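You operate a simulated robot arm through the tools that you are given. There is no shell and no other tool. Be economical: measure what you need, move in short steps, check, and stop when the job is done.

You are at the controls of a simulated robot arm. One attempt, no reset.

Task
Load the turntable: brown cup of oil on OIL, white mill on SALT.
Fine: turn each third to the table's edge before you load it; SALT ends at the edge.

The check looks at the end state, three seconds after you hand in, the way a careful person would. Anything else that was tipped, shoved, dropped, spilled or broken makes it a failure.

Robot
A 7-joint arm with a two-finger parallel gripper, fixed in place. Base frame: the origin is at the foot of the arm, x ahead of it, y to its left, z up. Readings come in mm, degrees, newtons and seconds.
With the tool pointing down near the work surface it reaches from about 340 to 780 mm from the base axis. Its first joint turns from -166.0 to 166.0 degrees. Payload 3.91 kg.
The tool frame sits at the grasp point between the pads (the TCP): z along the fingers, y along the line on which they close. The tips reach 30 mm beyond it. Largest opening 110 mm; finger width 20, thickness 10; the body of the gripper, 48 by 112 mm, starts 55 mm behind the TCP.
Orientation is that of the tool frame in the base frame, as [roll, pitch, yaw] about the fixed x, y, z axes, in that order (R = Rz(yaw) Ry(pitch) Rx(roll)). With the fingers straight down and closing along the base's y, the tool's x points along the base's -x, its y along +y and its z along -z.

Tools
- The arm moves only by the tool send_rows. Its argument "commands" is a list of rows, each a list of 7 numbers: the shift along the tool's x, y, z in mm, then the turn, a rotation vector about the tool's x, y, z in degrees, then the finger opening in mm, from 0 to 110. In form: [[tx, ty, tz, wx, wy, wz, fingers], ...]. A call has 1 to 20 rows; each row shifts and turns the commanded pose from where the row before left it, along the tool's axes as they then stand. Rows are played at 5 a second. More than 50 mm and 8.6 degrees between two rows, or a gripper value outside its range, and nothing of the call is played. Where a pose cannot be reached the arm comes as near as it can. A force on the tool above 40 N (or 10 N above the force at the start of the call, whichever is more), or a blocked arm, ends the call early, and 0.2 s more pass. Each finger travels about 153 mm/s and halts on what it meets, pressing with about 44 N; the grip force reading is that of the motor and also rises with nothing between the fingers. The clock runs only during rows and for 0.2 s after the last one: add rows that do not move to give the fingers time. It gives the time, the measured TCP pose, the force on the tool (base axes), the opening and the grip force at its end, in the units of the frame above (readings bear some noise).
- Cameras (640 x 400 px; columns grow to the right, rows downward): "scene" is fixed at [58.4, 503.2, 1549.4]; the picture's right is [-0.60, -0.80, 0.00], its down [-0.60, 0.45, -0.66] and it looks along [0.53, -0.39, -0.75] (base axes); focal length 321 px, centre (320, 200). "wrist" rides on the gripper at [-36, 0, -57] in the tool frame; the picture's right is [0.00, -1.00, 0.00], its down [0.97, 0.00, -0.24] and it looks along [0.24, 0.00, 0.97] (tool axes); focal length 218 px, centre (320, 200).
- get_image(camera): a new picture of that camera. No time passes.
- slide_trunk(by): slides the trunk up (or, below 0, down) by that many mm; the arm rides with it, the base frame stays. It gives what a move gives, with no picture.
- locate(camera, pixels): there is no depth. For up to 12 entries [column, row, z] of the newest picture of that camera ("zoom" is the newest enlarged one), the place [x, y] in the base frame at which the ray of that pixel passes the height z, good to about 3 mm, but the place of the scene camera against the robot may be out by one fixed shift of up to 18 mm in any direction. No time passes.
- zoom(camera, box): a new picture of the part [left, top, right, bottom] of that camera's present view, enlarged. No time passes.
- job_done(): hands the job in; it is judged then, once.

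Keep the steps short. Do not move on a guess: measure, check each grasp and each placing, and mend mistakes. In all there are 80 turns and 54 pictures (those below and enlarged ones count). Leave the gripper open and the arm clear of the work at the hand-in unless told otherwise, and finish with a single line.

The tools are called as name(argument=value, ...) on one line, values as JSON. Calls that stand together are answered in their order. send_rows: Moves the arm, as the interface text tells. Its arguments: {"type":"object","properties":{"commands":{"type":"array","items":{"type":"array","items":{"type":"number"}}}},"required":["commands"]} The other tools are called the same way: slide_trunk (by) slides the trunk up or down; get_image (camera) takes a picture; locate (camera, pixels) gives the place at which the rays of pixels pass given heights; zoom (camera, box) takes an enlarged picture of a part of a camera's view; job_done () hands the job in.

At the start:

```text
clock: 0.0
tool_pos: [501.8, -23.3, 1097.4]
tool_rot: [179.9, 0.0, 180.0]
force: [-0.8, 0.0, 0.2]
finger_gap: 109.9
gripper_force: 0.1
trunk travel left (down, up): [-525.0, 85.0]
```

scene: 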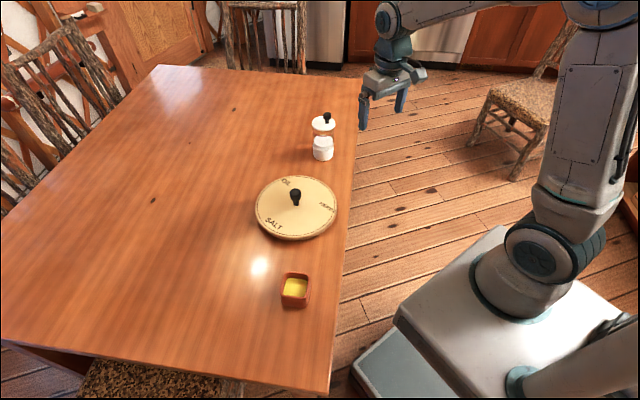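
wrist: 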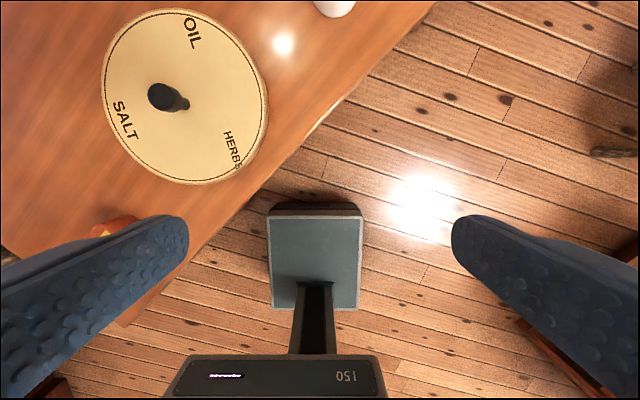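

I'll look closer at the turntable and the items first.

zoom(camera="scene", box=[230, 100, 390, 200])

zoom(camera="scene", box=[230, 165, 350, 315])

locate(camera="scene", pixels=[[295, 207, 790], [295, 190, 840], [322, 155, 760], [294, 303, 760], [294, 290, 790], [323, 130, 800], [255, 210, 785], [337, 205, 785], [360, 80, 760], [330, 395, 760]])

locate(camera="wrist", pixels=[[160, 97, 830], [185, 95, 785], [103, 80, 785], [267, 110, 785], [192, 32, 785], [125, 120, 785], [232, 148, 785], [435, 0, 760], [180, 280, 760]])

```text
4.00 times, centred on (310, 150) of scene
```

zoom: 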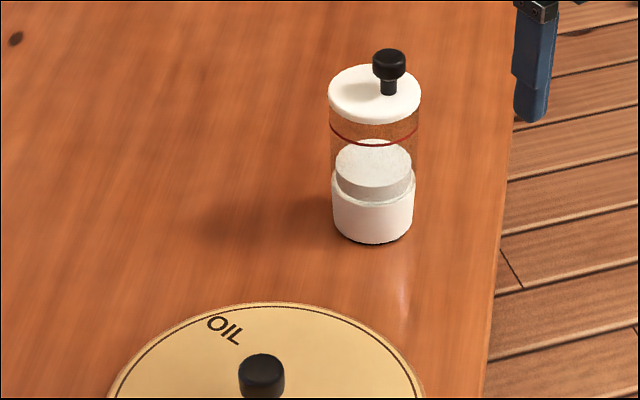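

```text
2.67 times, centred on (290, 240) of scene
```

zoom: 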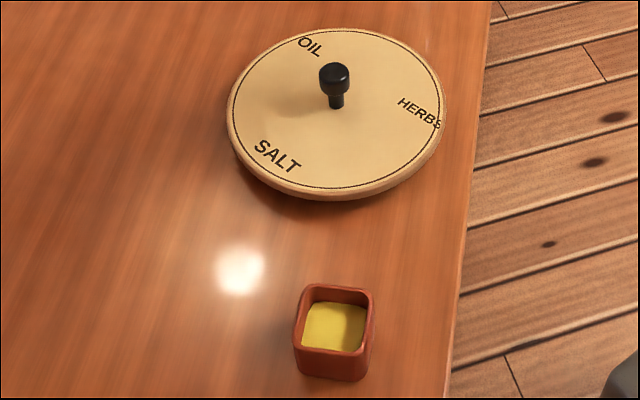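

```text
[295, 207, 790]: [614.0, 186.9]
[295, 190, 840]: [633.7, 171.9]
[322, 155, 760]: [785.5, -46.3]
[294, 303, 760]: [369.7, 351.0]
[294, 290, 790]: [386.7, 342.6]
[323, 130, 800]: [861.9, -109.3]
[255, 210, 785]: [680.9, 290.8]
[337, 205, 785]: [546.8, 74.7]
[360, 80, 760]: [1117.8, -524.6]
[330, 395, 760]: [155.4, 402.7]
```

```text
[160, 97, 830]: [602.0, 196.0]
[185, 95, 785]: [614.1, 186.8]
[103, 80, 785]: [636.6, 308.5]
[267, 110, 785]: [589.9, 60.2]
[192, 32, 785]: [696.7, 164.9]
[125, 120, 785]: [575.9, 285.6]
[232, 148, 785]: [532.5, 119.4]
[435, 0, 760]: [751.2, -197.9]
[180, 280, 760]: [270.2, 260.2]
```

Turntable centre is about (613,187), OIL faces -15°, SALT 110°, HERBS is at the near edge (direction ≈ -135°). I'll move high over the turntable/cup area to measure with the wrist camera.

send_rows(commands=[[0, 45, 0, 0, 0, 0, 110], [0, 45, 0, 0, 0, 0, 110], [0, 45, 0, 0, 0, 0, 110], [0, 45, 0, 0, 0, 0, 110], [0, 45, 0, 0, 0, 0, 110], [0, 45, 0, 0, 0, 0, 110], [0, 0, 0, 0, 0, 0, 110]])

get_image(camera="wrist")

```text
clock: 1.6
tool_pos: [502.3, 246.0, 1099.2]
tool_rot: [-180.0, -0.1, 179.9]
force: [0.3, -0.5, 0.9]
finger_gap: 109.9
gripper_force: 0.1
trunk travel left (down, up): [-525.0, 85.0]
```

```text
49 pictures are left
```

wrist: 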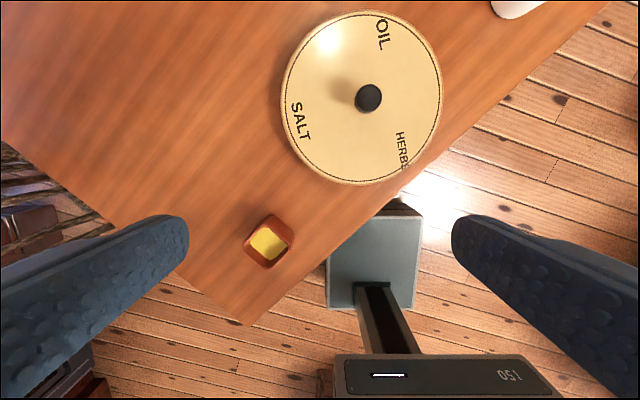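

Turntable, knob (368,98) and cup (269,241) all visible. Enlarging for precise measuring.

zoom(camera="wrist", box=[230, 200, 310, 280])

locate(camera="wrist", pixels=[[281, 98, 785], [443, 98, 785], [362, 11, 785], [362, 185, 785], [382, 33, 785], [300, 120, 785], [401, 152, 785], [369, 97, 840], [362, 98, 785], [245, 325, 760], [605, 3, 760], [269, 241, 790]])

```text
5.00 times, centred on (270, 240) of wrist
```

zoom: 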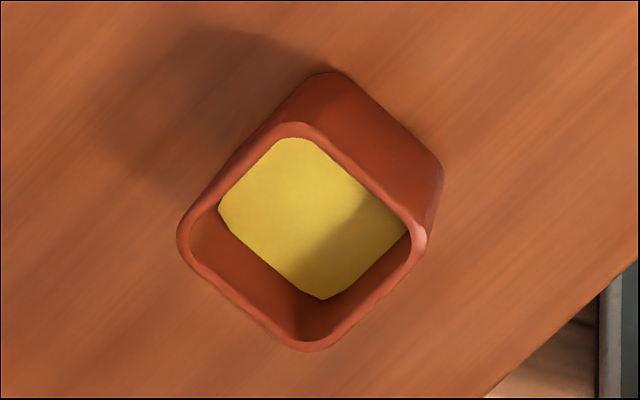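

```text
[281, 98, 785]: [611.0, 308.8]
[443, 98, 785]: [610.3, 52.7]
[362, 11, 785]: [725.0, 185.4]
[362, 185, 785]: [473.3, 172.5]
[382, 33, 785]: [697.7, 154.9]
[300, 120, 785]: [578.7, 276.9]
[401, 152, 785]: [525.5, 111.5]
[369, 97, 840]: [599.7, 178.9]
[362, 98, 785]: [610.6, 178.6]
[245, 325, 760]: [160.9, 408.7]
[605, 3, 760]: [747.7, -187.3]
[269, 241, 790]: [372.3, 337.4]
```

Measuring cup corners: rim corners in the zoom at (180,235), (300,125), (425,240), (310,350); base corners at (330,72), (442,165).

locate(camera="zoom", pixels=[[180, 235, 810], [300, 125, 810], [425, 240, 810], [310, 350, 810], [330, 72, 760], [442, 165, 760], [300, 125, 830], [425, 240, 830], [180, 235, 830], [310, 350, 830]])

```text
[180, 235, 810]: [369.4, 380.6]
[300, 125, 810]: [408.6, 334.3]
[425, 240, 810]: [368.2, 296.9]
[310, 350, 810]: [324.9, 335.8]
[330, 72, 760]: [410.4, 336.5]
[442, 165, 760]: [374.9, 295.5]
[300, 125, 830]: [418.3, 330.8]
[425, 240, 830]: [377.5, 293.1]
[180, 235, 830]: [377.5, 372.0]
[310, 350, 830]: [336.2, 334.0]
```

Cup: ~60 mm square, ~57 tall, centre ≈ (370,336), sides at about 43°/-47°. Now I'll set the wrist camera straight above the knob for a height-independent fix.

send_rows(commands=[[-20, -22, 33, 0, 0, 0, 110], [-20, -22, 33, 0, 0, 0, 110], [-20, -22, 33, 0, 0, 0, 110], [0, 0, 0, 0, 0, 0, 110]])

get_image(camera="wrist")

```text
clock: 2.6
tool_pos: [562.3, 179.7, 997.9]
tool_rot: [180.0, -0.1, -179.9]
force: [-0.5, 0.6, 0.3]
finger_gap: 110.1
gripper_force: 0.1
trunk travel left (down, up): [-525.0, 85.0]
```

```text
47 pictures are left
```

wrist: 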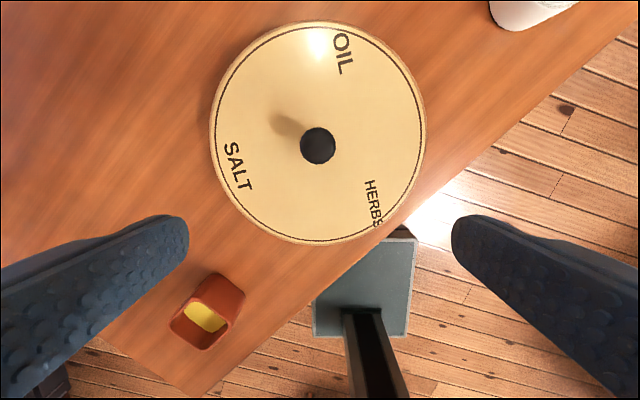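

Knob top now at (318,146), nearly at nadir. Measuring knob, rim and labels.

locate(camera="wrist", pixels=[[318, 146, 785], [318, 146, 840], [209, 135, 785], [427, 135, 785], [318, 245, 785], [318, 20, 785], [342, 54, 785], [237, 166, 785], [373, 203, 785], [300, 146, 840], [336, 146, 840], [520, 5, 760]])

zoom(camera="wrist", box=[190, 10, 446, 250])

zoom(camera="scene", box=[250, 170, 346, 245])

```text
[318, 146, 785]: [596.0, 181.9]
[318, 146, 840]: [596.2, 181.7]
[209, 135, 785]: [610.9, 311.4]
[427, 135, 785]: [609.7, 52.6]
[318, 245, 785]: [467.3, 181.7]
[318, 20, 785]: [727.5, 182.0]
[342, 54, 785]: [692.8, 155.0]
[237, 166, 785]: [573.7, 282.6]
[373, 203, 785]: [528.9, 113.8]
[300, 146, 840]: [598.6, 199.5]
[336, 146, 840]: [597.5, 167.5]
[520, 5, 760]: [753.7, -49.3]
```

```text
1.67 times, centred on (318, 130) of wrist
```

zoom: 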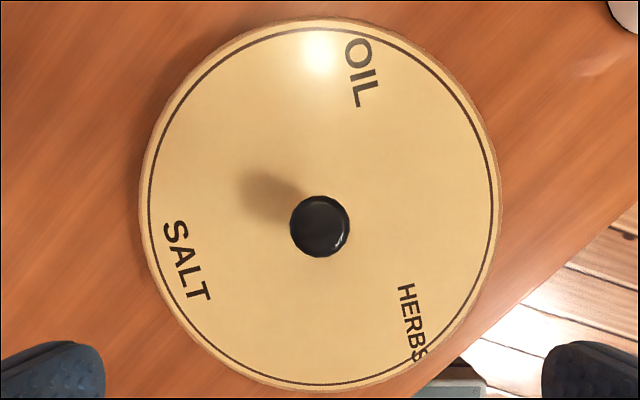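

```text
5.33 times, centred on (298, 208) of scene
```

zoom: 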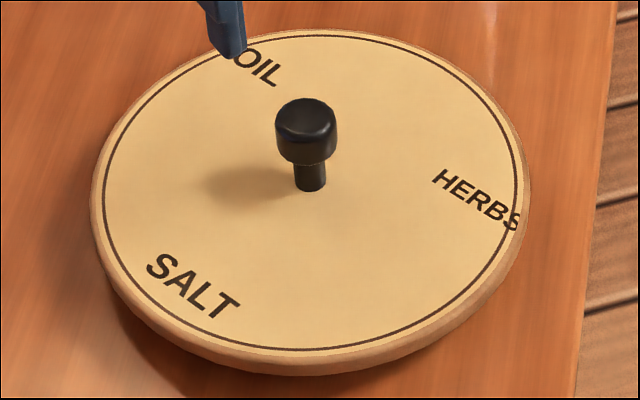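

Estimating the knob height from the scene zoom (stem base (310,188), head top (305,118), head bottom ~(308,160)).

locate(camera="zoom", pixels=[[310, 188, 785], [305, 116, 820], [305, 116, 830], [305, 116, 840], [305, 116, 850], [306, 150, 810], [306, 150, 820], [306, 150, 830], [310, 345, 785], [310, 372, 770], [310, 372, 760]])

```text
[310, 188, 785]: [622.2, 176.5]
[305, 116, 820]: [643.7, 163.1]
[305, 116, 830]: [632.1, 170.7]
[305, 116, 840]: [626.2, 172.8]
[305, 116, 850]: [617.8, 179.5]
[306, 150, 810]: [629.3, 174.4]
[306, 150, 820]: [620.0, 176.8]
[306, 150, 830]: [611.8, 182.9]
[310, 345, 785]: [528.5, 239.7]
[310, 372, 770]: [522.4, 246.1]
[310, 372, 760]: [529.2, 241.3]
```

Centre ≈ (597,182), knob head ~Ø30 with top ≈ 843. Labels at OIL -15.5°, SALT 104.5°, HERBS -135.5°; edge direction is -135.4°, so each step is -120° (clockwise). I'll move over the knob and pre-turn the gripper by +60°.

send_rows(commands=[[-34.7, 2.3, 0, 0, 0, 0, 110], [0, 0, 10, 0, 0, -7.5, 110], [0, 0, 10, 0, 0, -7.5, 110], [0, 0, 10, 0, 0, -7.5, 110], [0, 0, 10, 0, 0, -7.5, 110], [0, 0, 10, 0, 0, -7.5, 100], [0, 0, 10, 0, 0, -7.5, 90], [0, 0, 10, 0, 0, -7.5, 80], [0, 0, 10, 0, 0, -7.5, 70], [0, 0, 0, 0, 0, 0, 70]])

get_image(camera="wrist")

```text
clock: 4.8
tool_pos: [597.0, 184.0, 915.2]
tool_rot: [179.9, 0.0, -119.9]
force: [-0.2, -0.6, -0.7]
finger_gap: 69.9
gripper_force: 0.1
trunk travel left (down, up): [-525.0, 85.0]
```

```text
44 pictures are left
```

wrist: 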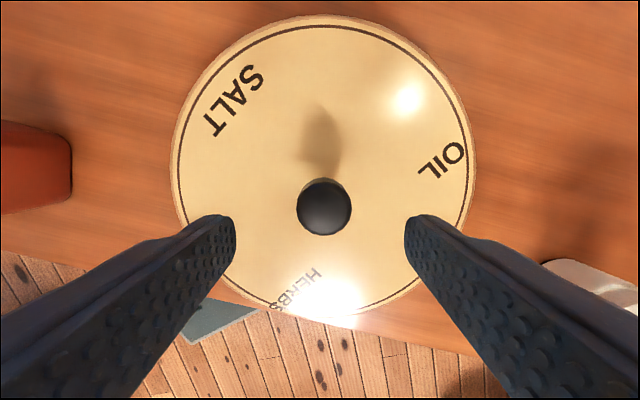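

Knob at (324,207). Locating it at its top height.

locate(camera="wrist", pixels=[[324, 207, 843], [297, 207, 843], [352, 207, 843], [324, 207, 825]])

```text
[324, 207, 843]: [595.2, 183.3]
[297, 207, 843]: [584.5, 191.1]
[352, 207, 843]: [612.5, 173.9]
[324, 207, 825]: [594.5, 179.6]
```

Shift 1.5 mm along -y of the tool and descend to z≈830 with the fingers at 70.

send_rows(commands=[[0, -1.5, 30, 0, 0, 0, 70], [0, 0, 30, 0, 0, 0, 70], [0, 0, 15, 0, 0, 0, 70], [0, 0, 8, 0, 0, 0, 70], [0, 0, 0, 0, 0, 0, 70]])

zoom(camera="scene", box=[250, 160, 346, 235])

```text
clock: 6.0
tool_pos: [597.4, 183.2, 834.2]
tool_rot: [179.9, 0.0, -120.0]
force: [-0.3, -0.4, -0.2]
finger_gap: 70.0
gripper_force: 0.1
trunk travel left (down, up): [-525.0, 85.0]
```

```text
5.33 times, centred on (298, 198) of scene
```

zoom: 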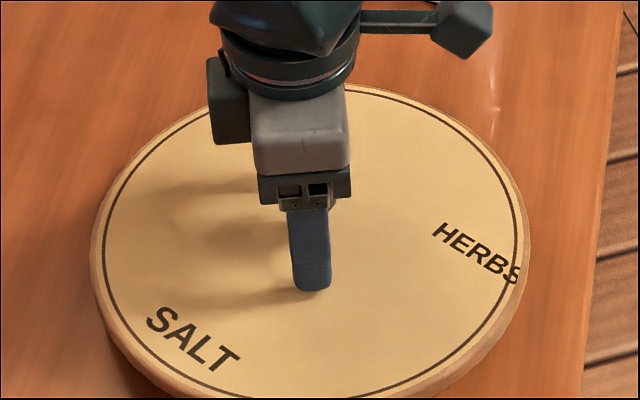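

Fingers straddle the knob. Closing gently.

send_rows(commands=[[0, 0, 0, 0, 0, 0, 50], [0, 0, 0, 0, 0, 0, 40], [0, 0, 0, 0, 0, 0, 34], [0, 0, 0, 0, 0, 0, 30], [0, 0, 0, 0, 0, 0, 26], [0, 0, 0, 0, 0, 0, 20], [0, 0, 0, 0, 0, 0, 20]])

```text
clock: 7.6
tool_pos: [599.9, 181.9, 834.0]
tool_rot: [-180.0, 0.0, -120.1]
force: [7.4, -1.2, 1.5]
finger_gap: 29.6
gripper_force: 44.2
trunk travel left (down, up): [-525.0, 85.0]
```

Knob held (gap 29.6); it sits ~2.5 mm further along the tool's -y, so I follow that, then turn 60° clockwise and check.

send_rows(commands=[[0, -2.6, 0, 0, 0, 0, 20], [0, 0, 0, 0, 0, 0, 20], [0, 0, 0, 0, 0, 2, 20], [0, 0, 0, 0, 0, 4, 20], [0, 0, 0, 0, 0, 6, 20], [0, 0, 0, 0, 0, 6, 20], [0, 0, 0, 0, 0, 6, 20], [0, 0, 0, 0, 0, 6, 20], [0, 0, 0, 0, 0, 6, 20], [0, 0, 0, 0, 0, 6, 20], [0, 0, 0, 0, 0, 6, 20], [0, 0, 0, 0, 0, 6, 20], [0, 0, 0, 0, 0, 4, 20], [0, 0, 0, 0, 0, 2, 20], [0, 0, 0, 0, 0, 0, 20]])

zoom(camera="scene", box=[250, 160, 346, 235])

```text
clock: 10.8
tool_pos: [600.0, 181.6, 833.7]
tool_rot: [-180.0, 0.1, 180.0]
force: [1.7, 3.8, 5.3]
finger_gap: 29.5
gripper_force: 43.9
trunk travel left (down, up): [-525.0, 85.0]
```

```text
5.33 times, centred on (298, 198) of scene
```

zoom: 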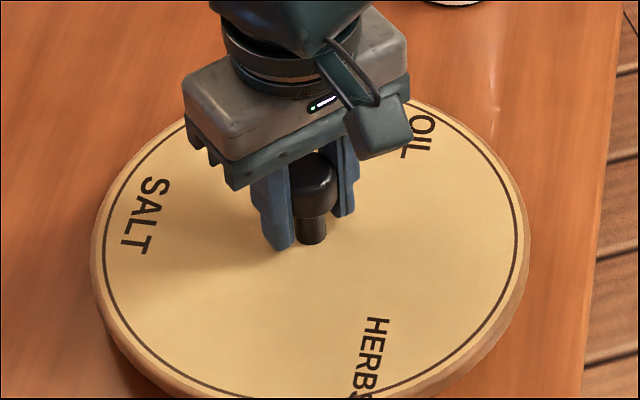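

The turntable turns with the knob. Another 60°.

send_rows(commands=[[0, 0, 0, 0, 0, 2, 20], [0, 0, 0, 0, 0, 4, 20], [0, 0, 0, 0, 0, 6, 20], [0, 0, 0, 0, 0, 6, 20], [0, 0, 0, 0, 0, 6, 20], [0, 0, 0, 0, 0, 6, 20], [0, 0, 0, 0, 0, 6, 20], [0, 0, 0, 0, 0, 6, 20], [0, 0, 0, 0, 0, 6, 20], [0, 0, 0, 0, 0, 6, 20], [0, 0, 0, 0, 0, 4, 20], [0, 0, 0, 0, 0, 2, 20], [0, 0, 0, 0, 0, 0, 20], [0, 0, 0, 0, 0, 0, 20]])

get_image(camera="wrist")

```text
clock: 13.8
tool_pos: [597.6, 181.1, 836.1]
tool_rot: [-180.0, 0.1, 119.9]
force: [-0.3, -2.4, 11.8]
finger_gap: 29.1
gripper_force: 44.1
trunk travel left (down, up): [-525.0, 85.0]
```

```text
41 pictures are left
```

wrist: 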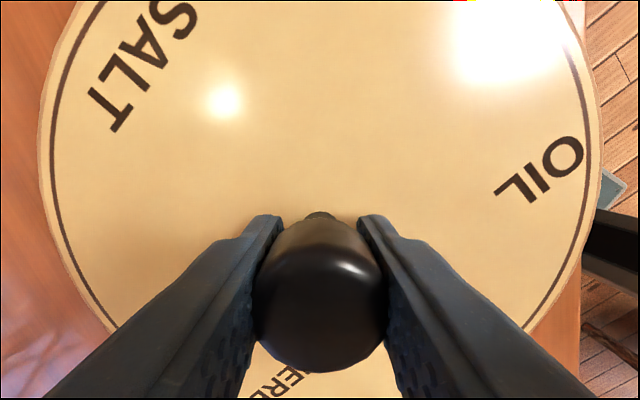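

Turned together with the gripper. Releasing, rising, and checking the angle.

send_rows(commands=[[0, 0, 0, 0, 0, 0, 35], [0, 0, 0, 0, 0, 0, 50], [0, 0, 0, 0, 0, 0, 70], [0, 0, 0, 0, 0, 0, 70], [0, 0, -40, 0, 0, 0, 70], [0, 0, -40, 0, 0, 0, 90], [0, 0, -40, 0, 0, 0, 110], [0, 0, -40, 0, 0, 0, 110], [0, 0, 0, 0, 0, 0, 110]])

get_image(camera="wrist")

```text
clock: 15.8
tool_pos: [601.1, 180.2, 996.3]
tool_rot: [179.9, -0.1, 120.0]
force: [0.6, 0.6, 0.3]
finger_gap: 110.0
gripper_force: 0.1
trunk travel left (down, up): [-525.0, 85.0]
```

```text
40 pictures are left
```

wrist: 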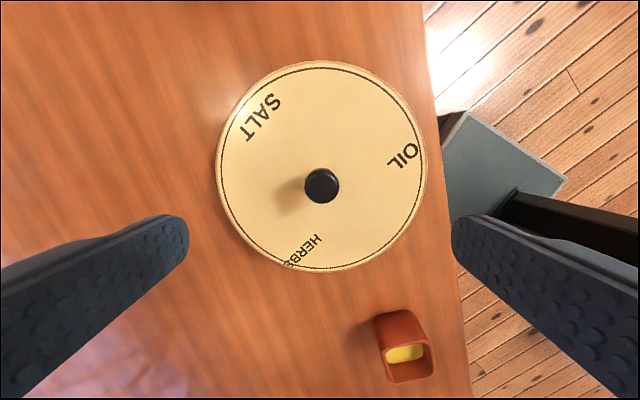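

locate(camera="wrist", pixels=[[320, 185, 845], [216, 165, 785], [427, 165, 785], [320, 60, 785], [320, 273, 785], [404, 155, 785], [260, 117, 785], [303, 251, 785], [422, 2, 760], [470, 398, 760], [320, 165, 785]])

zoom(camera="wrist", box=[200, 50, 440, 280])

```text
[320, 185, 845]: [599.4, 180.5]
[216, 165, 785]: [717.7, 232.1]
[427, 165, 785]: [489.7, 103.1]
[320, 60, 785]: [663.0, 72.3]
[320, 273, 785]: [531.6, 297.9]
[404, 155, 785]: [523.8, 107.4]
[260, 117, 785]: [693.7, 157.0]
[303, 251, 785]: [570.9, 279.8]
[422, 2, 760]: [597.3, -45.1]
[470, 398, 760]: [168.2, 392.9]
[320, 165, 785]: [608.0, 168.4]
```

```text
1.74 times, centred on (320, 165) of wrist
```

zoom: 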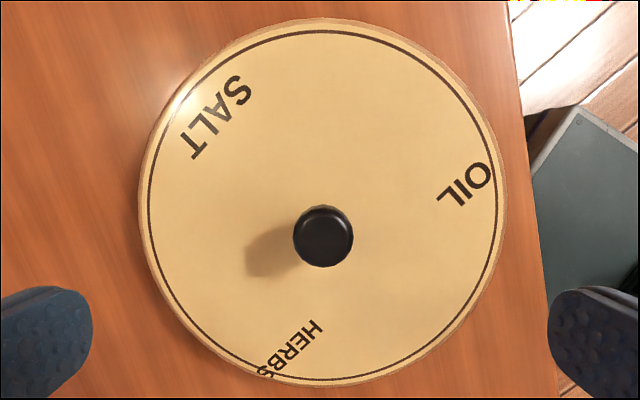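

OIL is now at -135.8° (edge direction -135.4°): good. Now turn the gripper to yaw 223° (closing along the cup's sides, parallel to the edge) and go above the cup.

send_rows(commands=[[0, 0, 0, 0, 0, -7.36, 110], [0, 0, 0, 0, 0, -7.36, 110], [0, 0, 0, 0, 0, -7.36, 110], [0, 0, 0, 0, 0, -7.36, 110], [0, 0, 0, 0, 0, -7.36, 110], [0, 0, 0, 0, 0, -7.36, 110], [0, 0, 0, 0, 0, -7.36, 110], [0, 0, 0, 0, 0, -7.36, 110], [0, 0, 0, 0, 0, -7.36, 110], [0, 0, 0, 0, 0, -7.36, 110], [0, 0, 0, 0, 0, -7.36, 110], [0, 0, 0, 0, 0, -7.36, 110], [0, 0, 0, 0, 0, -7.36, 110], [0, 0, 0, 0, 0, -7.36, 110], [10.4, 45.3, 0, 0, 0, 0, 110], [10.4, 45.3, 0, 0, 0, 0, 110], [10.4, 45.3, 0, 0, 0, 0, 110], [10.4, 45.3, 0, 0, 0, 0, 110], [10.4, 45.3, 0, 0, 0, 0, 110], [10.4, 45.3, 0, 0, 0, 0, 110]])

get_image(camera="wrist")

```text
clock: 20.0
tool_pos: [367.1, 338.9, 993.8]
tool_rot: [-180.0, 0.0, -136.9]
force: [0.0, 0.5, -0.4]
finger_gap: 109.9
gripper_force: 0.0
trunk travel left (down, up): [-525.0, 85.0]
```

```text
38 pictures are left
```

wrist: 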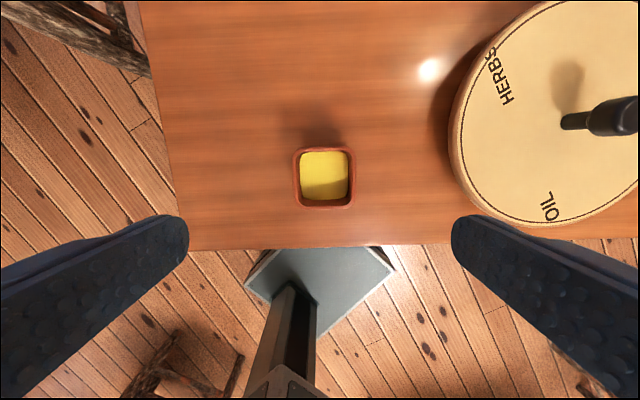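

Cup nicely aligned with the picture. Measuring rim at 293–355 × 147–207.

zoom(camera="wrist", box=[260, 137, 388, 217])

locate(camera="wrist", pixels=[[324, 177, 815], [293, 177, 815], [355, 177, 815], [324, 147, 815], [324, 207, 815], [324, 177, 800]])

```text
5.00 times, centred on (324, 177) of wrist
```

zoom: 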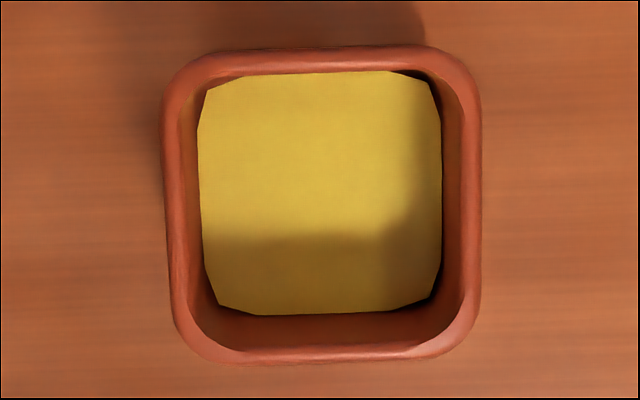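

```text
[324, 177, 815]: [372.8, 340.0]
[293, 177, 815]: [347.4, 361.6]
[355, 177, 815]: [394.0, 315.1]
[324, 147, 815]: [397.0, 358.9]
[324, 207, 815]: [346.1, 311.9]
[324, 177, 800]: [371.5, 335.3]
```

Cup centre ≈ (371.5,337.5), ~66 mm wide. Correcting and descending to z≈798.

send_rows(commands=[[-2.3, -4, 35, 0, 0, 0, 110], [0, 0, 35, 0, 0, 0, 110], [0, 0, 35, 0, 0, 0, 110], [0, 0, 0, 0, 0, 0, 110]])

get_image(camera="wrist")

```text
clock: 21.0
tool_pos: [373.6, 333.3, 887.7]
tool_rot: [180.0, 0.0, -136.8]
force: [-0.5, 0.0, 0.0]
finger_gap: 109.8
gripper_force: 0.0
trunk travel left (down, up): [-525.0, 85.0]
```

```text
36 pictures are left
```

wrist: 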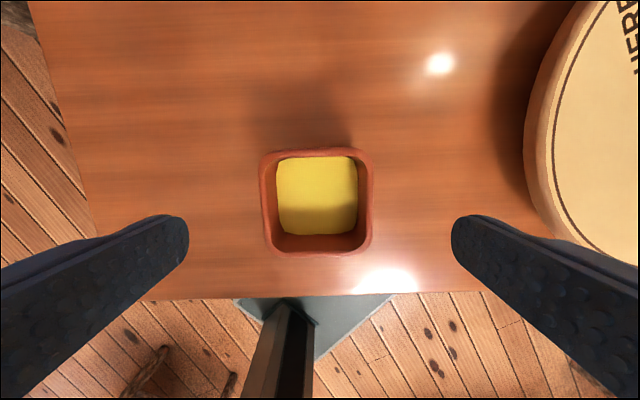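

locate(camera="wrist", pixels=[[317, 203, 815], [317, 148, 815], [317, 257, 815], [259, 203, 815], [375, 203, 815]])

```text
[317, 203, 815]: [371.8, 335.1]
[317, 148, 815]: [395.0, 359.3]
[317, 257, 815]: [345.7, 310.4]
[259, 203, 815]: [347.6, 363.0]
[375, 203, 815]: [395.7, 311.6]
```

Cup centre ≈ (371,336): shift +2.3 along tool y and descend 89 mm.

send_rows(commands=[[0, 2.3, 25, 0, 0, 0, 110], [0, 0, 30, 0, 0, 0, 110], [0, 0, 24, 0, 0, 0, 110], [0, 0, 10, 0, 0, 0, 110], [0, 0, 0, 0, 0, 0, 110], [0, 0, 0, 0, 0, 0, 110]])

get_image(camera="wrist")

```text
clock: 22.4
tool_pos: [370.9, 337.9, 800.4]
tool_rot: [180.0, 0.0, -136.9]
force: [-0.4, 0.1, -0.6]
finger_gap: 110.2
gripper_force: 0.1
trunk travel left (down, up): [-525.0, 85.0]
```

```text
35 pictures are left
```

wrist: 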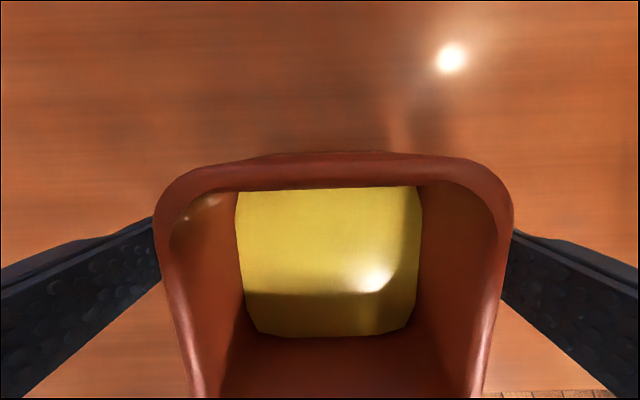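

Cup slightly to the right (≈2 mm); correct, then close slowly.

send_rows(commands=[[0, -2, 0, 0, 0, 0, 95], [0, 0, 0, 0, 0, 0, 85], [0, 0, 0, 0, 0, 0, 78], [0, 0, 0, 0, 0, 0, 73], [0, 0, 0, 0, 0, 0, 69], [0, 0, 0, 0, 0, 0, 66], [0, 0, 0, 0, 0, 0, 63], [0, 0, 0, 0, 0, 0, 60], [0, 0, 0, 0, 0, 0, 57], [0, 0, 0, 0, 0, 0, 57], [0, 0, 0, 0, 0, 0, 57]])

```text
clock: 24.8
tool_pos: [371.3, 335.4, 800.1]
tool_rot: [-180.0, 0.1, -136.8]
force: [0.3, -0.3, 1.1]
finger_gap: 67.6
gripper_force: 44.0
trunk travel left (down, up): [-525.0, 85.0]
```

Cup gripped (67.6 mm). Lifting gently 80 mm.

send_rows(commands=[[0, 0, -2, 0, 0, 0, 57], [0, 0, -4, 0, 0, 0, 57], [0, 0, -8, 0, 0, 0, 57], [0, 0, -10, 0, 0, 0, 57], [0, 0, -12, 0, 0, 0, 57], [0, 0, -12, 0, 0, 0, 57], [0, 0, -12, 0, 0, 0, 57], [0, 0, -10, 0, 0, 0, 57], [0, 0, -6, 0, 0, 0, 57], [0, 0, -4, 0, 0, 0, 57], [0, 0, 0, 0, 0, 0, 57]])

get_image(camera="scene")

```text
clock: 27.2
tool_pos: [373.8, 335.8, 879.9]
tool_rot: [-180.0, 0.0, -136.9]
force: [-1.0, 0.3, -0.8]
finger_gap: 67.6
gripper_force: 43.9
trunk travel left (down, up): [-525.0, 85.0]
```

```text
34 pictures are left
```

scene: 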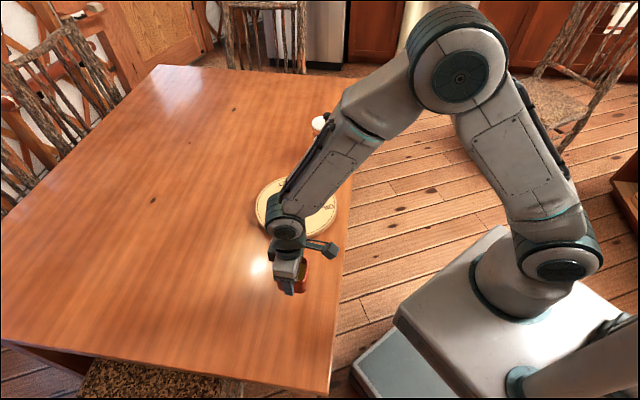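

Cup lifted, level. Moving it parallel to the edge to (547,129), slowly.

send_rows(commands=[[0.6, -4, 0, 0, 0, 0, 57], [0.6, -8, 0, 0, 0, 0, 57], [0.7, -12, 0, 0, 0, 0, 57], [0.7, -17, 0, 0, 0, 0, 57], [0.7, -17, 0, 0, 0, 0, 57], [0.7, -17, 0, 0, 0, 0, 57], [0.7, -17, 0, 0, 0, 0, 57], [0.7, -17, 0, 0, 0, 0, 57], [0.7, -17, 0, 0, 0, 0, 57], [0.7, -17, 0, 0, 0, 0, 57], [0.7, -17, 0, 0, 0, 0, 57], [0.7, -17, 0, 0, 0, 0, 57], [0.7, -17, 0, 0, 0, 0, 57], [0.7, -17, 0, 0, 0, 0, 57], [0.7, -17, 0, 0, 0, 0, 57], [0.7, -17, 0, 0, 0, 0, 57], [0.7, -12, 0, 0, 0, 0, 57], [0.7, -8, 0, 0, 0, 0, 57], [0.6, -5, 0, 0, 0, 0, 57], [0, 0, 0, 0, 0, 0, 57]])

get_image(camera="wrist")

zoom(camera="scene", box=[250, 160, 378, 240])

```text
clock: 31.4
tool_pos: [549.1, 129.4, 880.7]
tool_rot: [180.0, 0.0, -136.9]
force: [0.4, 0.4, -1.3]
finger_gap: 67.4
gripper_force: 44.0
trunk travel left (down, up): [-525.0, 85.0]
```

```text
33 pictures are left
```

wrist: 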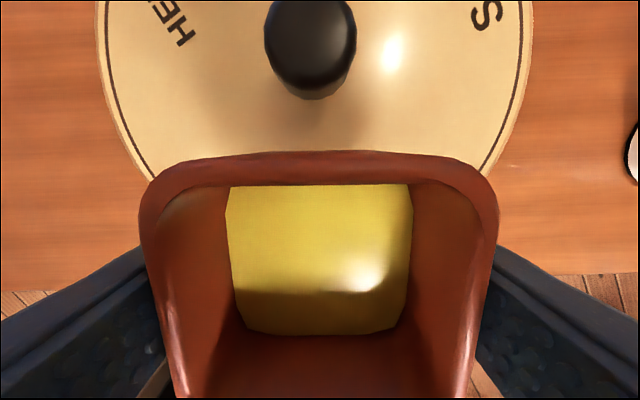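

```text
5.00 times, centred on (314, 200) of scene
```

zoom: 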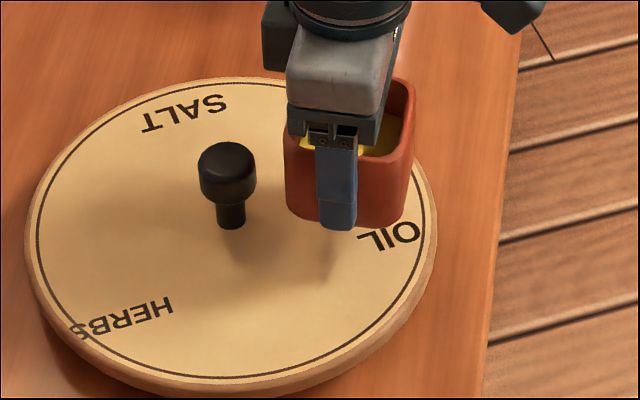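

Well centred over the OIL third. Lowering 46 mm.

send_rows(commands=[[0, 0, 3, 0, 0, 0, 57], [0, 0, 6, 0, 0, 0, 57], [0, 0, 8, 0, 0, 0, 57], [0, 0, 8, 0, 0, 0, 57], [0, 0, 8, 0, 0, 0, 57], [0, 0, 6, 0, 0, 0, 57], [0, 0, 4, 0, 0, 0, 57], [0, 0, 3, 0, 0, 0, 57], [0, 0, 0, 0, 0, 0, 57]])

zoom(camera="scene", box=[250, 160, 378, 240])

```text
clock: 33.5
tool_pos: [548.4, 130.6, 838.4]
tool_rot: [-179.8, 0.4, -136.9]
force: [-4.5, -2.0, 21.2]
finger_gap: 67.7
gripper_force: 44.1
trunk travel left (down, up): [-525.0, 85.0]
stopped in row 9: the force on the tool passed its limit (the readings are from after the stop); the commanded pose is now the measured one
```

```text
5.00 times, centred on (314, 200) of scene
```

zoom: 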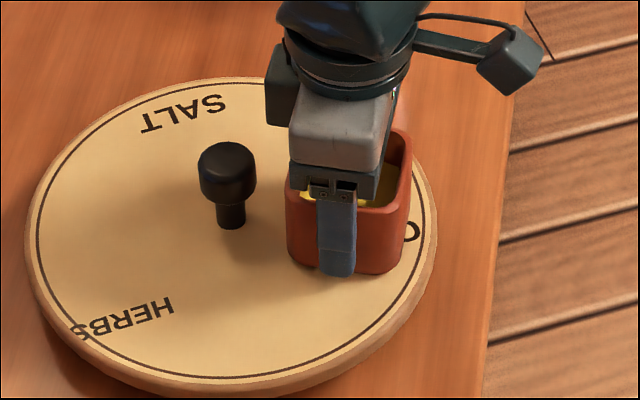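

Touched the disc at TCP 838 (disc top ≈ 798). Ease up 0.5 mm, then release slowly.

send_rows(commands=[[0, 0, -0.5, 0, 0, 0, 60], [0, 0, 0, 0, 0, 0, 66], [0, 0, 0, 0, 0, 0, 69], [0, 0, 0, 0, 0, 0, 73], [0, 0, 0, 0, 0, 0, 80], [0, 0, 0, 0, 0, 0, 88], [0, 0, 0, 0, 0, 0, 90], [0, 0, 0, 0, 0, 0, 90]])

get_image(camera="wrist")

```text
clock: 35.4
tool_pos: [549.0, 129.1, 837.2]
tool_rot: [-179.8, 0.3, -136.9]
force: [0.0, -1.3, -0.2]
finger_gap: 89.9
gripper_force: 0.0
trunk travel left (down, up): [-525.0, 85.0]
```

```text
30 pictures are left
```

wrist: 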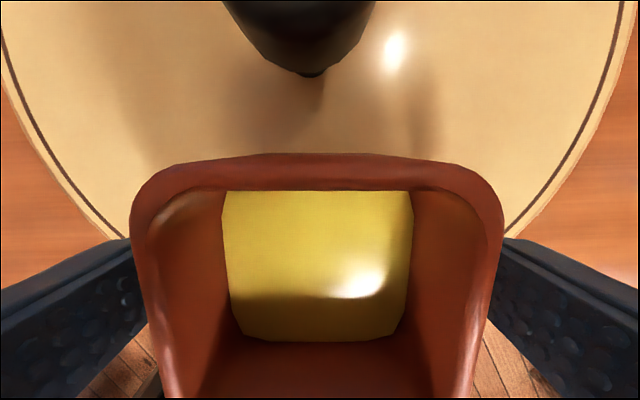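

Cup stands free. Rise 125 mm and go over the knob, turning to yaw 240°.

send_rows(commands=[[0, 0, -15, 0, 0, 0, 90], [0, 0, -30, 0, 0, 0, 90], [0, 0, -40, 0, 0, 0, 90], [0, 0, -40, 0, 0, 0, 90], [-36.3, 1.5, 0, 0, 0, 0, 80], [-36.3, 1.5, 0, 0, 0, 0, 70], [0, 0, 0, 0, 0, -8.5, 60], [0, 0, 0, 0, 0, -8.4, 60], [0, 0, 0, 0, 0, 0, 60]])

get_image(camera="wrist")

get_image(camera="scene")

```text
clock: 37.4
tool_pos: [598.8, 182.2, 961.3]
tool_rot: [-179.8, 0.2, -120.1]
force: [0.1, 0.0, 0.0]
finger_gap: 60.2
gripper_force: 0.0
trunk travel left (down, up): [-525.0, 85.0]
```

```text
29 pictures are left
```

wrist: 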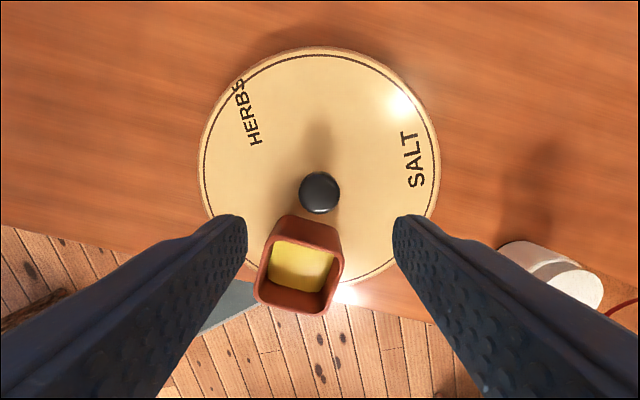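

```text
28 pictures are left
```

scene: 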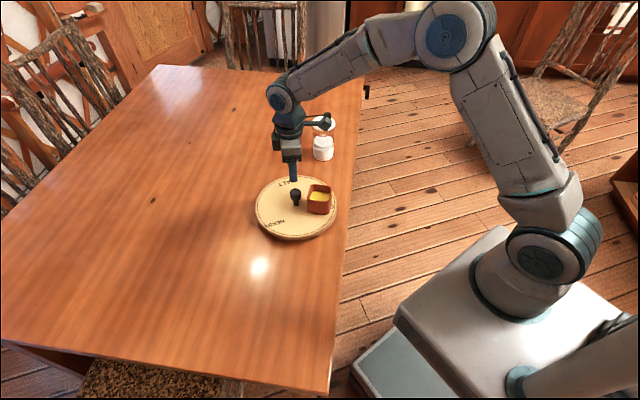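

Knob centred at column 319; fingers clear of the cup. Descend to z≈840 and close.

send_rows(commands=[[0, 0, 30, 0, 0, 0, 60], [0, 0, 35, 0, 0, 0, 60], [0, 0, 30, 0, 0, 0, 60], [0, 0, 18, 0, 0, 0, 60], [0, 0, 8, 0, 0, 0, 60], [0, 0, 0, 0, 0, 0, 60]])

get_image(camera="wrist")

```text
clock: 38.8
tool_pos: [601.7, 182.7, 841.9]
tool_rot: [-179.8, 0.2, -120.0]
force: [0.4, 0.1, -0.9]
finger_gap: 60.0
gripper_force: 0.1
trunk travel left (down, up): [-525.0, 85.0]
```

```text
27 pictures are left
```

wrist: 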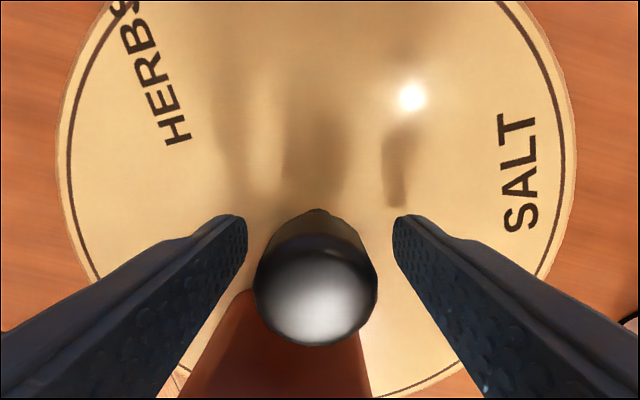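

Good. Closing on the knob.

send_rows(commands=[[0, 0.8, 0, 0, 0, 0, 50], [0, 0, 0, 0, 0, 0, 40], [0, 0, 0, 0, 0, 0, 34], [0, 0, 0, 0, 0, 0, 30], [0, 0, 0, 0, 0, 0, 26], [0, 0, 0, 0, 0, 0, 20], [0, 0, 0, 0, 0, 0, 20]])

```text
clock: 40.4
tool_pos: [599.7, 183.0, 841.7]
tool_rot: [-179.8, 0.2, -120.0]
force: [-2.6, 0.9, 0.0]
finger_gap: 29.4
gripper_force: 43.9
trunk travel left (down, up): [-525.0, 85.0]
```

Held with low side force. Turning slowly clockwise, first 60°.

send_rows(commands=[[0, 0, 0, 0, 0, 1, 20], [0, 0, 0, 0, 0, 2, 20], [0, 0, 0, 0, 0, 3, 20], [0, 0, 0, 0, 0, 3.5, 20], [0, 0, 0, 0, 0, 3.5, 20], [0, 0, 0, 0, 0, 3.5, 20], [0, 0, 0, 0, 0, 3.5, 20], [0, 0, 0, 0, 0, 3.5, 20], [0, 0, 0, 0, 0, 3.5, 20], [0, 0, 0, 0, 0, 3.5, 20], [0, 0, 0, 0, 0, 3.5, 20], [0, 0, 0, 0, 0, 3.5, 20], [0, 0, 0, 0, 0, 3.5, 20], [0, 0, 0, 0, 0, 3.5, 20], [0, 0, 0, 0, 0, 3.5, 20], [0, 0, 0, 0, 0, 3.5, 20], [0, 0, 0, 0, 0, 3.5, 20], [0, 0, 0, 0, 0, 3, 20], [0, 0, 0, 0, 0, 2, 20], [0, 0, 0, 0, 0, 0, 20]])

get_image(camera="scene")

```text
clock: 44.5
tool_pos: [599.8, 180.5, 841.0]
tool_rot: [179.9, 0.4, 179.9]
force: [14.9, -3.6, 15.7]
finger_gap: 29.6
gripper_force: 44.0
trunk travel left (down, up): [-525.0, 85.0]
```

```text
26 pictures are left
```

scene: 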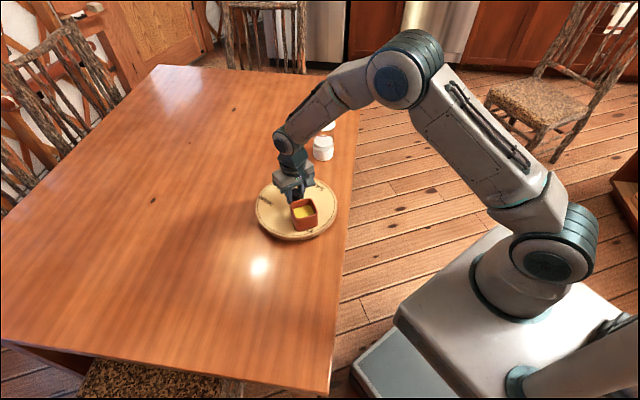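

Cup rides along. Some side strain (15 N) but within limits; continue the remaining 60° slowly.

send_rows(commands=[[-1, 0, -1, 0, 0, 1, 20], [0, 0, 0, 0, 0, 2, 20], [0, 0, 0, 0, 0, 3, 20], [0, 0, 0, 0, 0, 3.5, 20], [0, 0, 0, 0, 0, 3.5, 20], [0, 0, 0, 0, 0, 3.5, 20], [0, 0, 0, 0, 0, 3.5, 20], [0, 0, 0, 0, 0, 3.5, 20], [0, 0, 0, 0, 0, 3.5, 20], [0, 0, 0, 0, 0, 3.5, 20], [0, 0, 0, 0, 0, 3.5, 20], [0, 0, 0, 0, 0, 3.5, 20], [0, 0, 0, 0, 0, 3.5, 20], [0, 0, 0, 0, 0, 3.5, 20], [0, 0, 0, 0, 0, 3.5, 20], [0, 0, 0, 0, 0, 3.5, 20], [0, 0, 0, 0, 0, 3.5, 20], [0, 0, 0, 0, 0, 3, 20], [0, 0, 0, 0, 0, 2, 20], [0, 0, 0, 0, 0, 0, 20]])

get_image(camera="wrist")

```text
clock: 48.8
tool_pos: [601.7, 183.5, 841.9]
tool_rot: [179.7, 0.1, 119.9]
force: [-3.7, -1.1, -0.6]
finger_gap: 29.6
gripper_force: 43.8
trunk travel left (down, up): [-525.0, 85.0]
```

```text
25 pictures are left
```

wrist: 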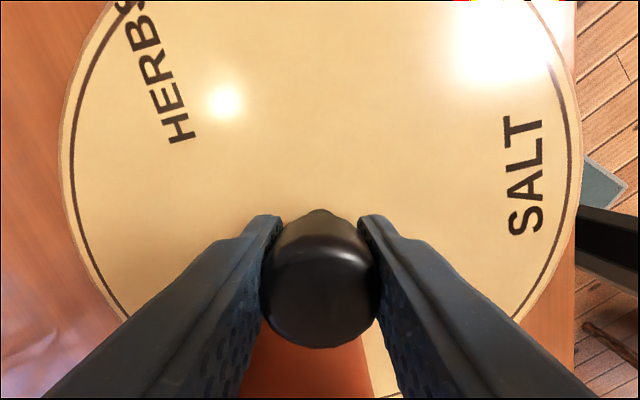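

No slip relative to the start. Release, rise, and check the angle.

send_rows(commands=[[0, 0, 0, 0, 0, 0, 35], [0, 0, 0, 0, 0, 0, 45], [0, 0, 0, 0, 0, 0, 60], [0, 0, 0, 0, 0, 0, 60], [0, 0, -30, 0, 0, 0, 60], [0, 0, -40, 0, 0, 0, 60], [0, 0, -40, 0, 0, 0, 60], [0, 0, -45, 0, 0, 0, 60], [0, 0, 0, 0, 0, 0, 60]])

get_image(camera="wrist")

locate(camera="wrist", pixels=[[320, 185, 850]])

```text
clock: 50.8
tool_pos: [600.9, 180.8, 998.1]
tool_rot: [179.6, 0.0, 120.1]
force: [-0.3, 1.0, 0.2]
finger_gap: 59.9
gripper_force: 0.0
trunk travel left (down, up): [-525.0, 85.0]
```

```text
24 pictures are left
```

wrist: 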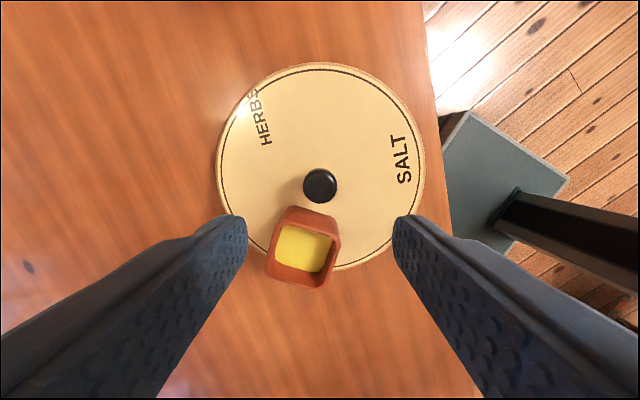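

```text
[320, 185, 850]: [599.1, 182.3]
```

locate(camera="wrist", pixels=[[320, 185, 855], [400, 158, 798], [258, 117, 798], [427, 165, 798], [215, 165, 798], [320, 62, 798], [305, 215, 855], [305, 258, 855]])

```text
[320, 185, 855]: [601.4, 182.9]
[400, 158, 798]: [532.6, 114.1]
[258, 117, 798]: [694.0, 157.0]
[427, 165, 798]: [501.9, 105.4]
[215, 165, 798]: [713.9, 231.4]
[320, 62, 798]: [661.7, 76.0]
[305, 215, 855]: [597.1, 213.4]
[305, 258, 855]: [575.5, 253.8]
```

SALT is at -135.1°: right on the edge direction. Now the mill; estimating its height and place from the scene view while the arm is out of the way.

zoom(camera="scene", box=[275, 90, 371, 170])

locate(camera="scene", pixels=[[323, 156, 760], [327.2, 114.5, 860], [327.2, 114.5, 880], [327.2, 114.5, 900], [327.2, 114.5, 920], [323.7, 123, 860], [323.7, 123, 880], [323.7, 123, 900], [296.1, 205.8, 798]])

```text
5.00 times, centred on (323, 130) of scene
```

zoom: 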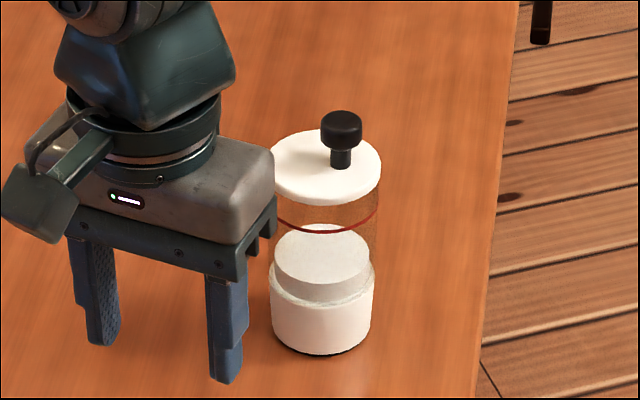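

```text
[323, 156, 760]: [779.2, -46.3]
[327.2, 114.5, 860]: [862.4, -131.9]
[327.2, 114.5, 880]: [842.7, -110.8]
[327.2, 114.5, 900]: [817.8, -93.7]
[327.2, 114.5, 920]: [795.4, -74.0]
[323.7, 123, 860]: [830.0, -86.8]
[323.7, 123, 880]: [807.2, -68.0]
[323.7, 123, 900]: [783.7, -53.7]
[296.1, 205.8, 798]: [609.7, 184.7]
```

Mill base ≈ (769,-49), lid top ≈ 903, knob to ≈ 930 (off-centre). Turn the gripper back to yaw 223°, open, rise and move toward it for a wrist look.

send_rows(commands=[[0, 0, -10, 0, 0, -7.36, 60], [0, 0, -10, 0, 0, -7.36, 60], [0, 0, -10, 0, 0, -7.36, 70], [0, 0, -10, 0, 0, -7.36, 80], [0, 0, -10, 0, 0, -7.36, 90], [0, 0, -10, 0, 0, -7.36, 100], [0, 0, -10, 0, 0, -7.36, 110], [0, 0, -10, 0, 0, -7.36, 110], [0, 0, -10, 0, 0, -7.36, 110], [0, 0, 0, 0, 0, -7.36, 110], [0, 0, 0, 0, 0, -7.36, 110], [0, 0, 0, 0, 0, -7.36, 110], [0, 0, 0, 0, 0, -7.36, 110], [0, 0, 0, 0, 0, -7.36, 110], [10.5, -35.7, 0, 0, 0, 0, 110], [10.5, -35.7, 0, 0, 0, 0, 110], [10.5, -35.7, 0, 0, 0, 0, 110], [10.5, -35.7, 0, 0, 0, 0, 110], [10.5, -35.7, 0, 0, 0, 0, 110], [10.5, -35.7, 0, 0, 0, 0, 110]])

get_image(camera="wrist")

```text
clock: 55.0
tool_pos: [701.9, -18.7, 1086.7]
tool_rot: [-180.0, 0.3, -136.9]
force: [0.5, 0.9, 0.4]
finger_gap: 109.8
gripper_force: 0.0
trunk travel left (down, up): [-525.0, 85.0]
```

```text
22 pictures are left
```

wrist: 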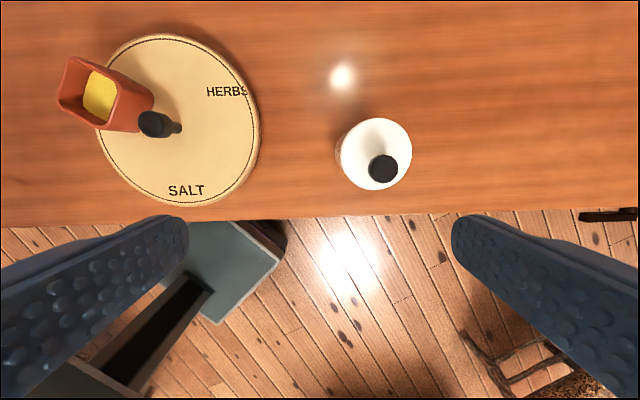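

Lid centre at (376,154), black knob at (384,168). Locating.

locate(camera="wrist", pixels=[[376, 154, 903], [376, 154, 890], [340, 154, 903], [412, 154, 903], [376, 118, 903], [376, 190, 903], [384, 168, 930], [338, 145, 780]])

zoom(camera="wrist", box=[312, 110, 440, 200])

```text
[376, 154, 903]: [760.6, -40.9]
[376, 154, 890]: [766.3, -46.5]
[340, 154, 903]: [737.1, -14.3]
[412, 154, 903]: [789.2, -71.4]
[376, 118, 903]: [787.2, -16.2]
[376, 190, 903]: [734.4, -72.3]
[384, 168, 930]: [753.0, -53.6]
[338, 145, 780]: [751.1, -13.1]
```

```text
4.44 times, centred on (376, 155) of wrist
```

zoom: 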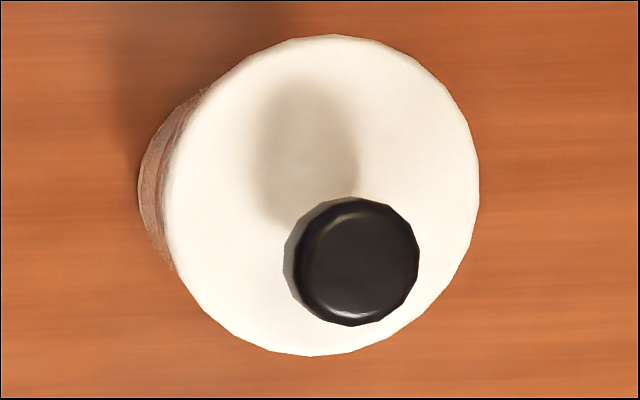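

Mill centre ≈ (762,-43), Ø≈78. Put the camera straight over it to refine.

send_rows(commands=[[4.2, -29.5, 10, 0, 0, 0, 110], [4.2, -29.5, 20, 0, 0, 0, 110], [0, 0, 0, 0, 0, 0, 110], [0, 0, 0, 0, 0, 0, 110]])

get_image(camera="wrist")

get_image(camera="scene")

```text
clock: 56.0
tool_pos: [734.6, -66.5, 1056.4]
tool_rot: [-179.8, 0.3, -137.0]
force: [-0.5, -0.2, -0.1]
finger_gap: 109.8
gripper_force: 0.1
trunk travel left (down, up): [-525.0, 85.0]
```

```text
20 pictures are left
```

wrist: 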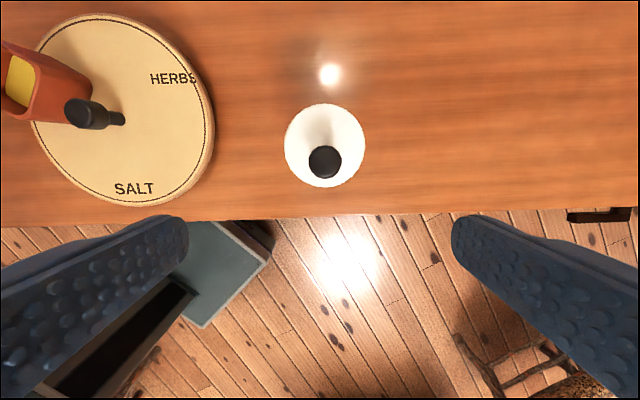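

```text
19 pictures are left
```

scene: 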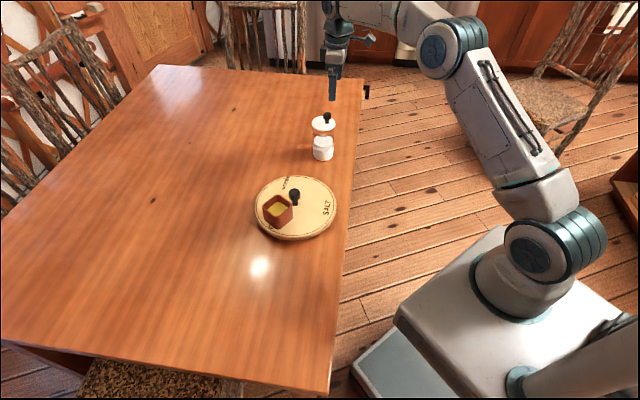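

locate(camera="wrist", pixels=[[325, 145, 903], [284, 145, 903], [366, 145, 903], [325, 103, 903], [325, 188, 903], [325, 162, 930]])

```text
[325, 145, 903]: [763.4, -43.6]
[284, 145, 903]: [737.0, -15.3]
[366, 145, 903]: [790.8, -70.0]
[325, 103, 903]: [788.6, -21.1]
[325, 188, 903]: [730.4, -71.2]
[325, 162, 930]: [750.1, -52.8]
```

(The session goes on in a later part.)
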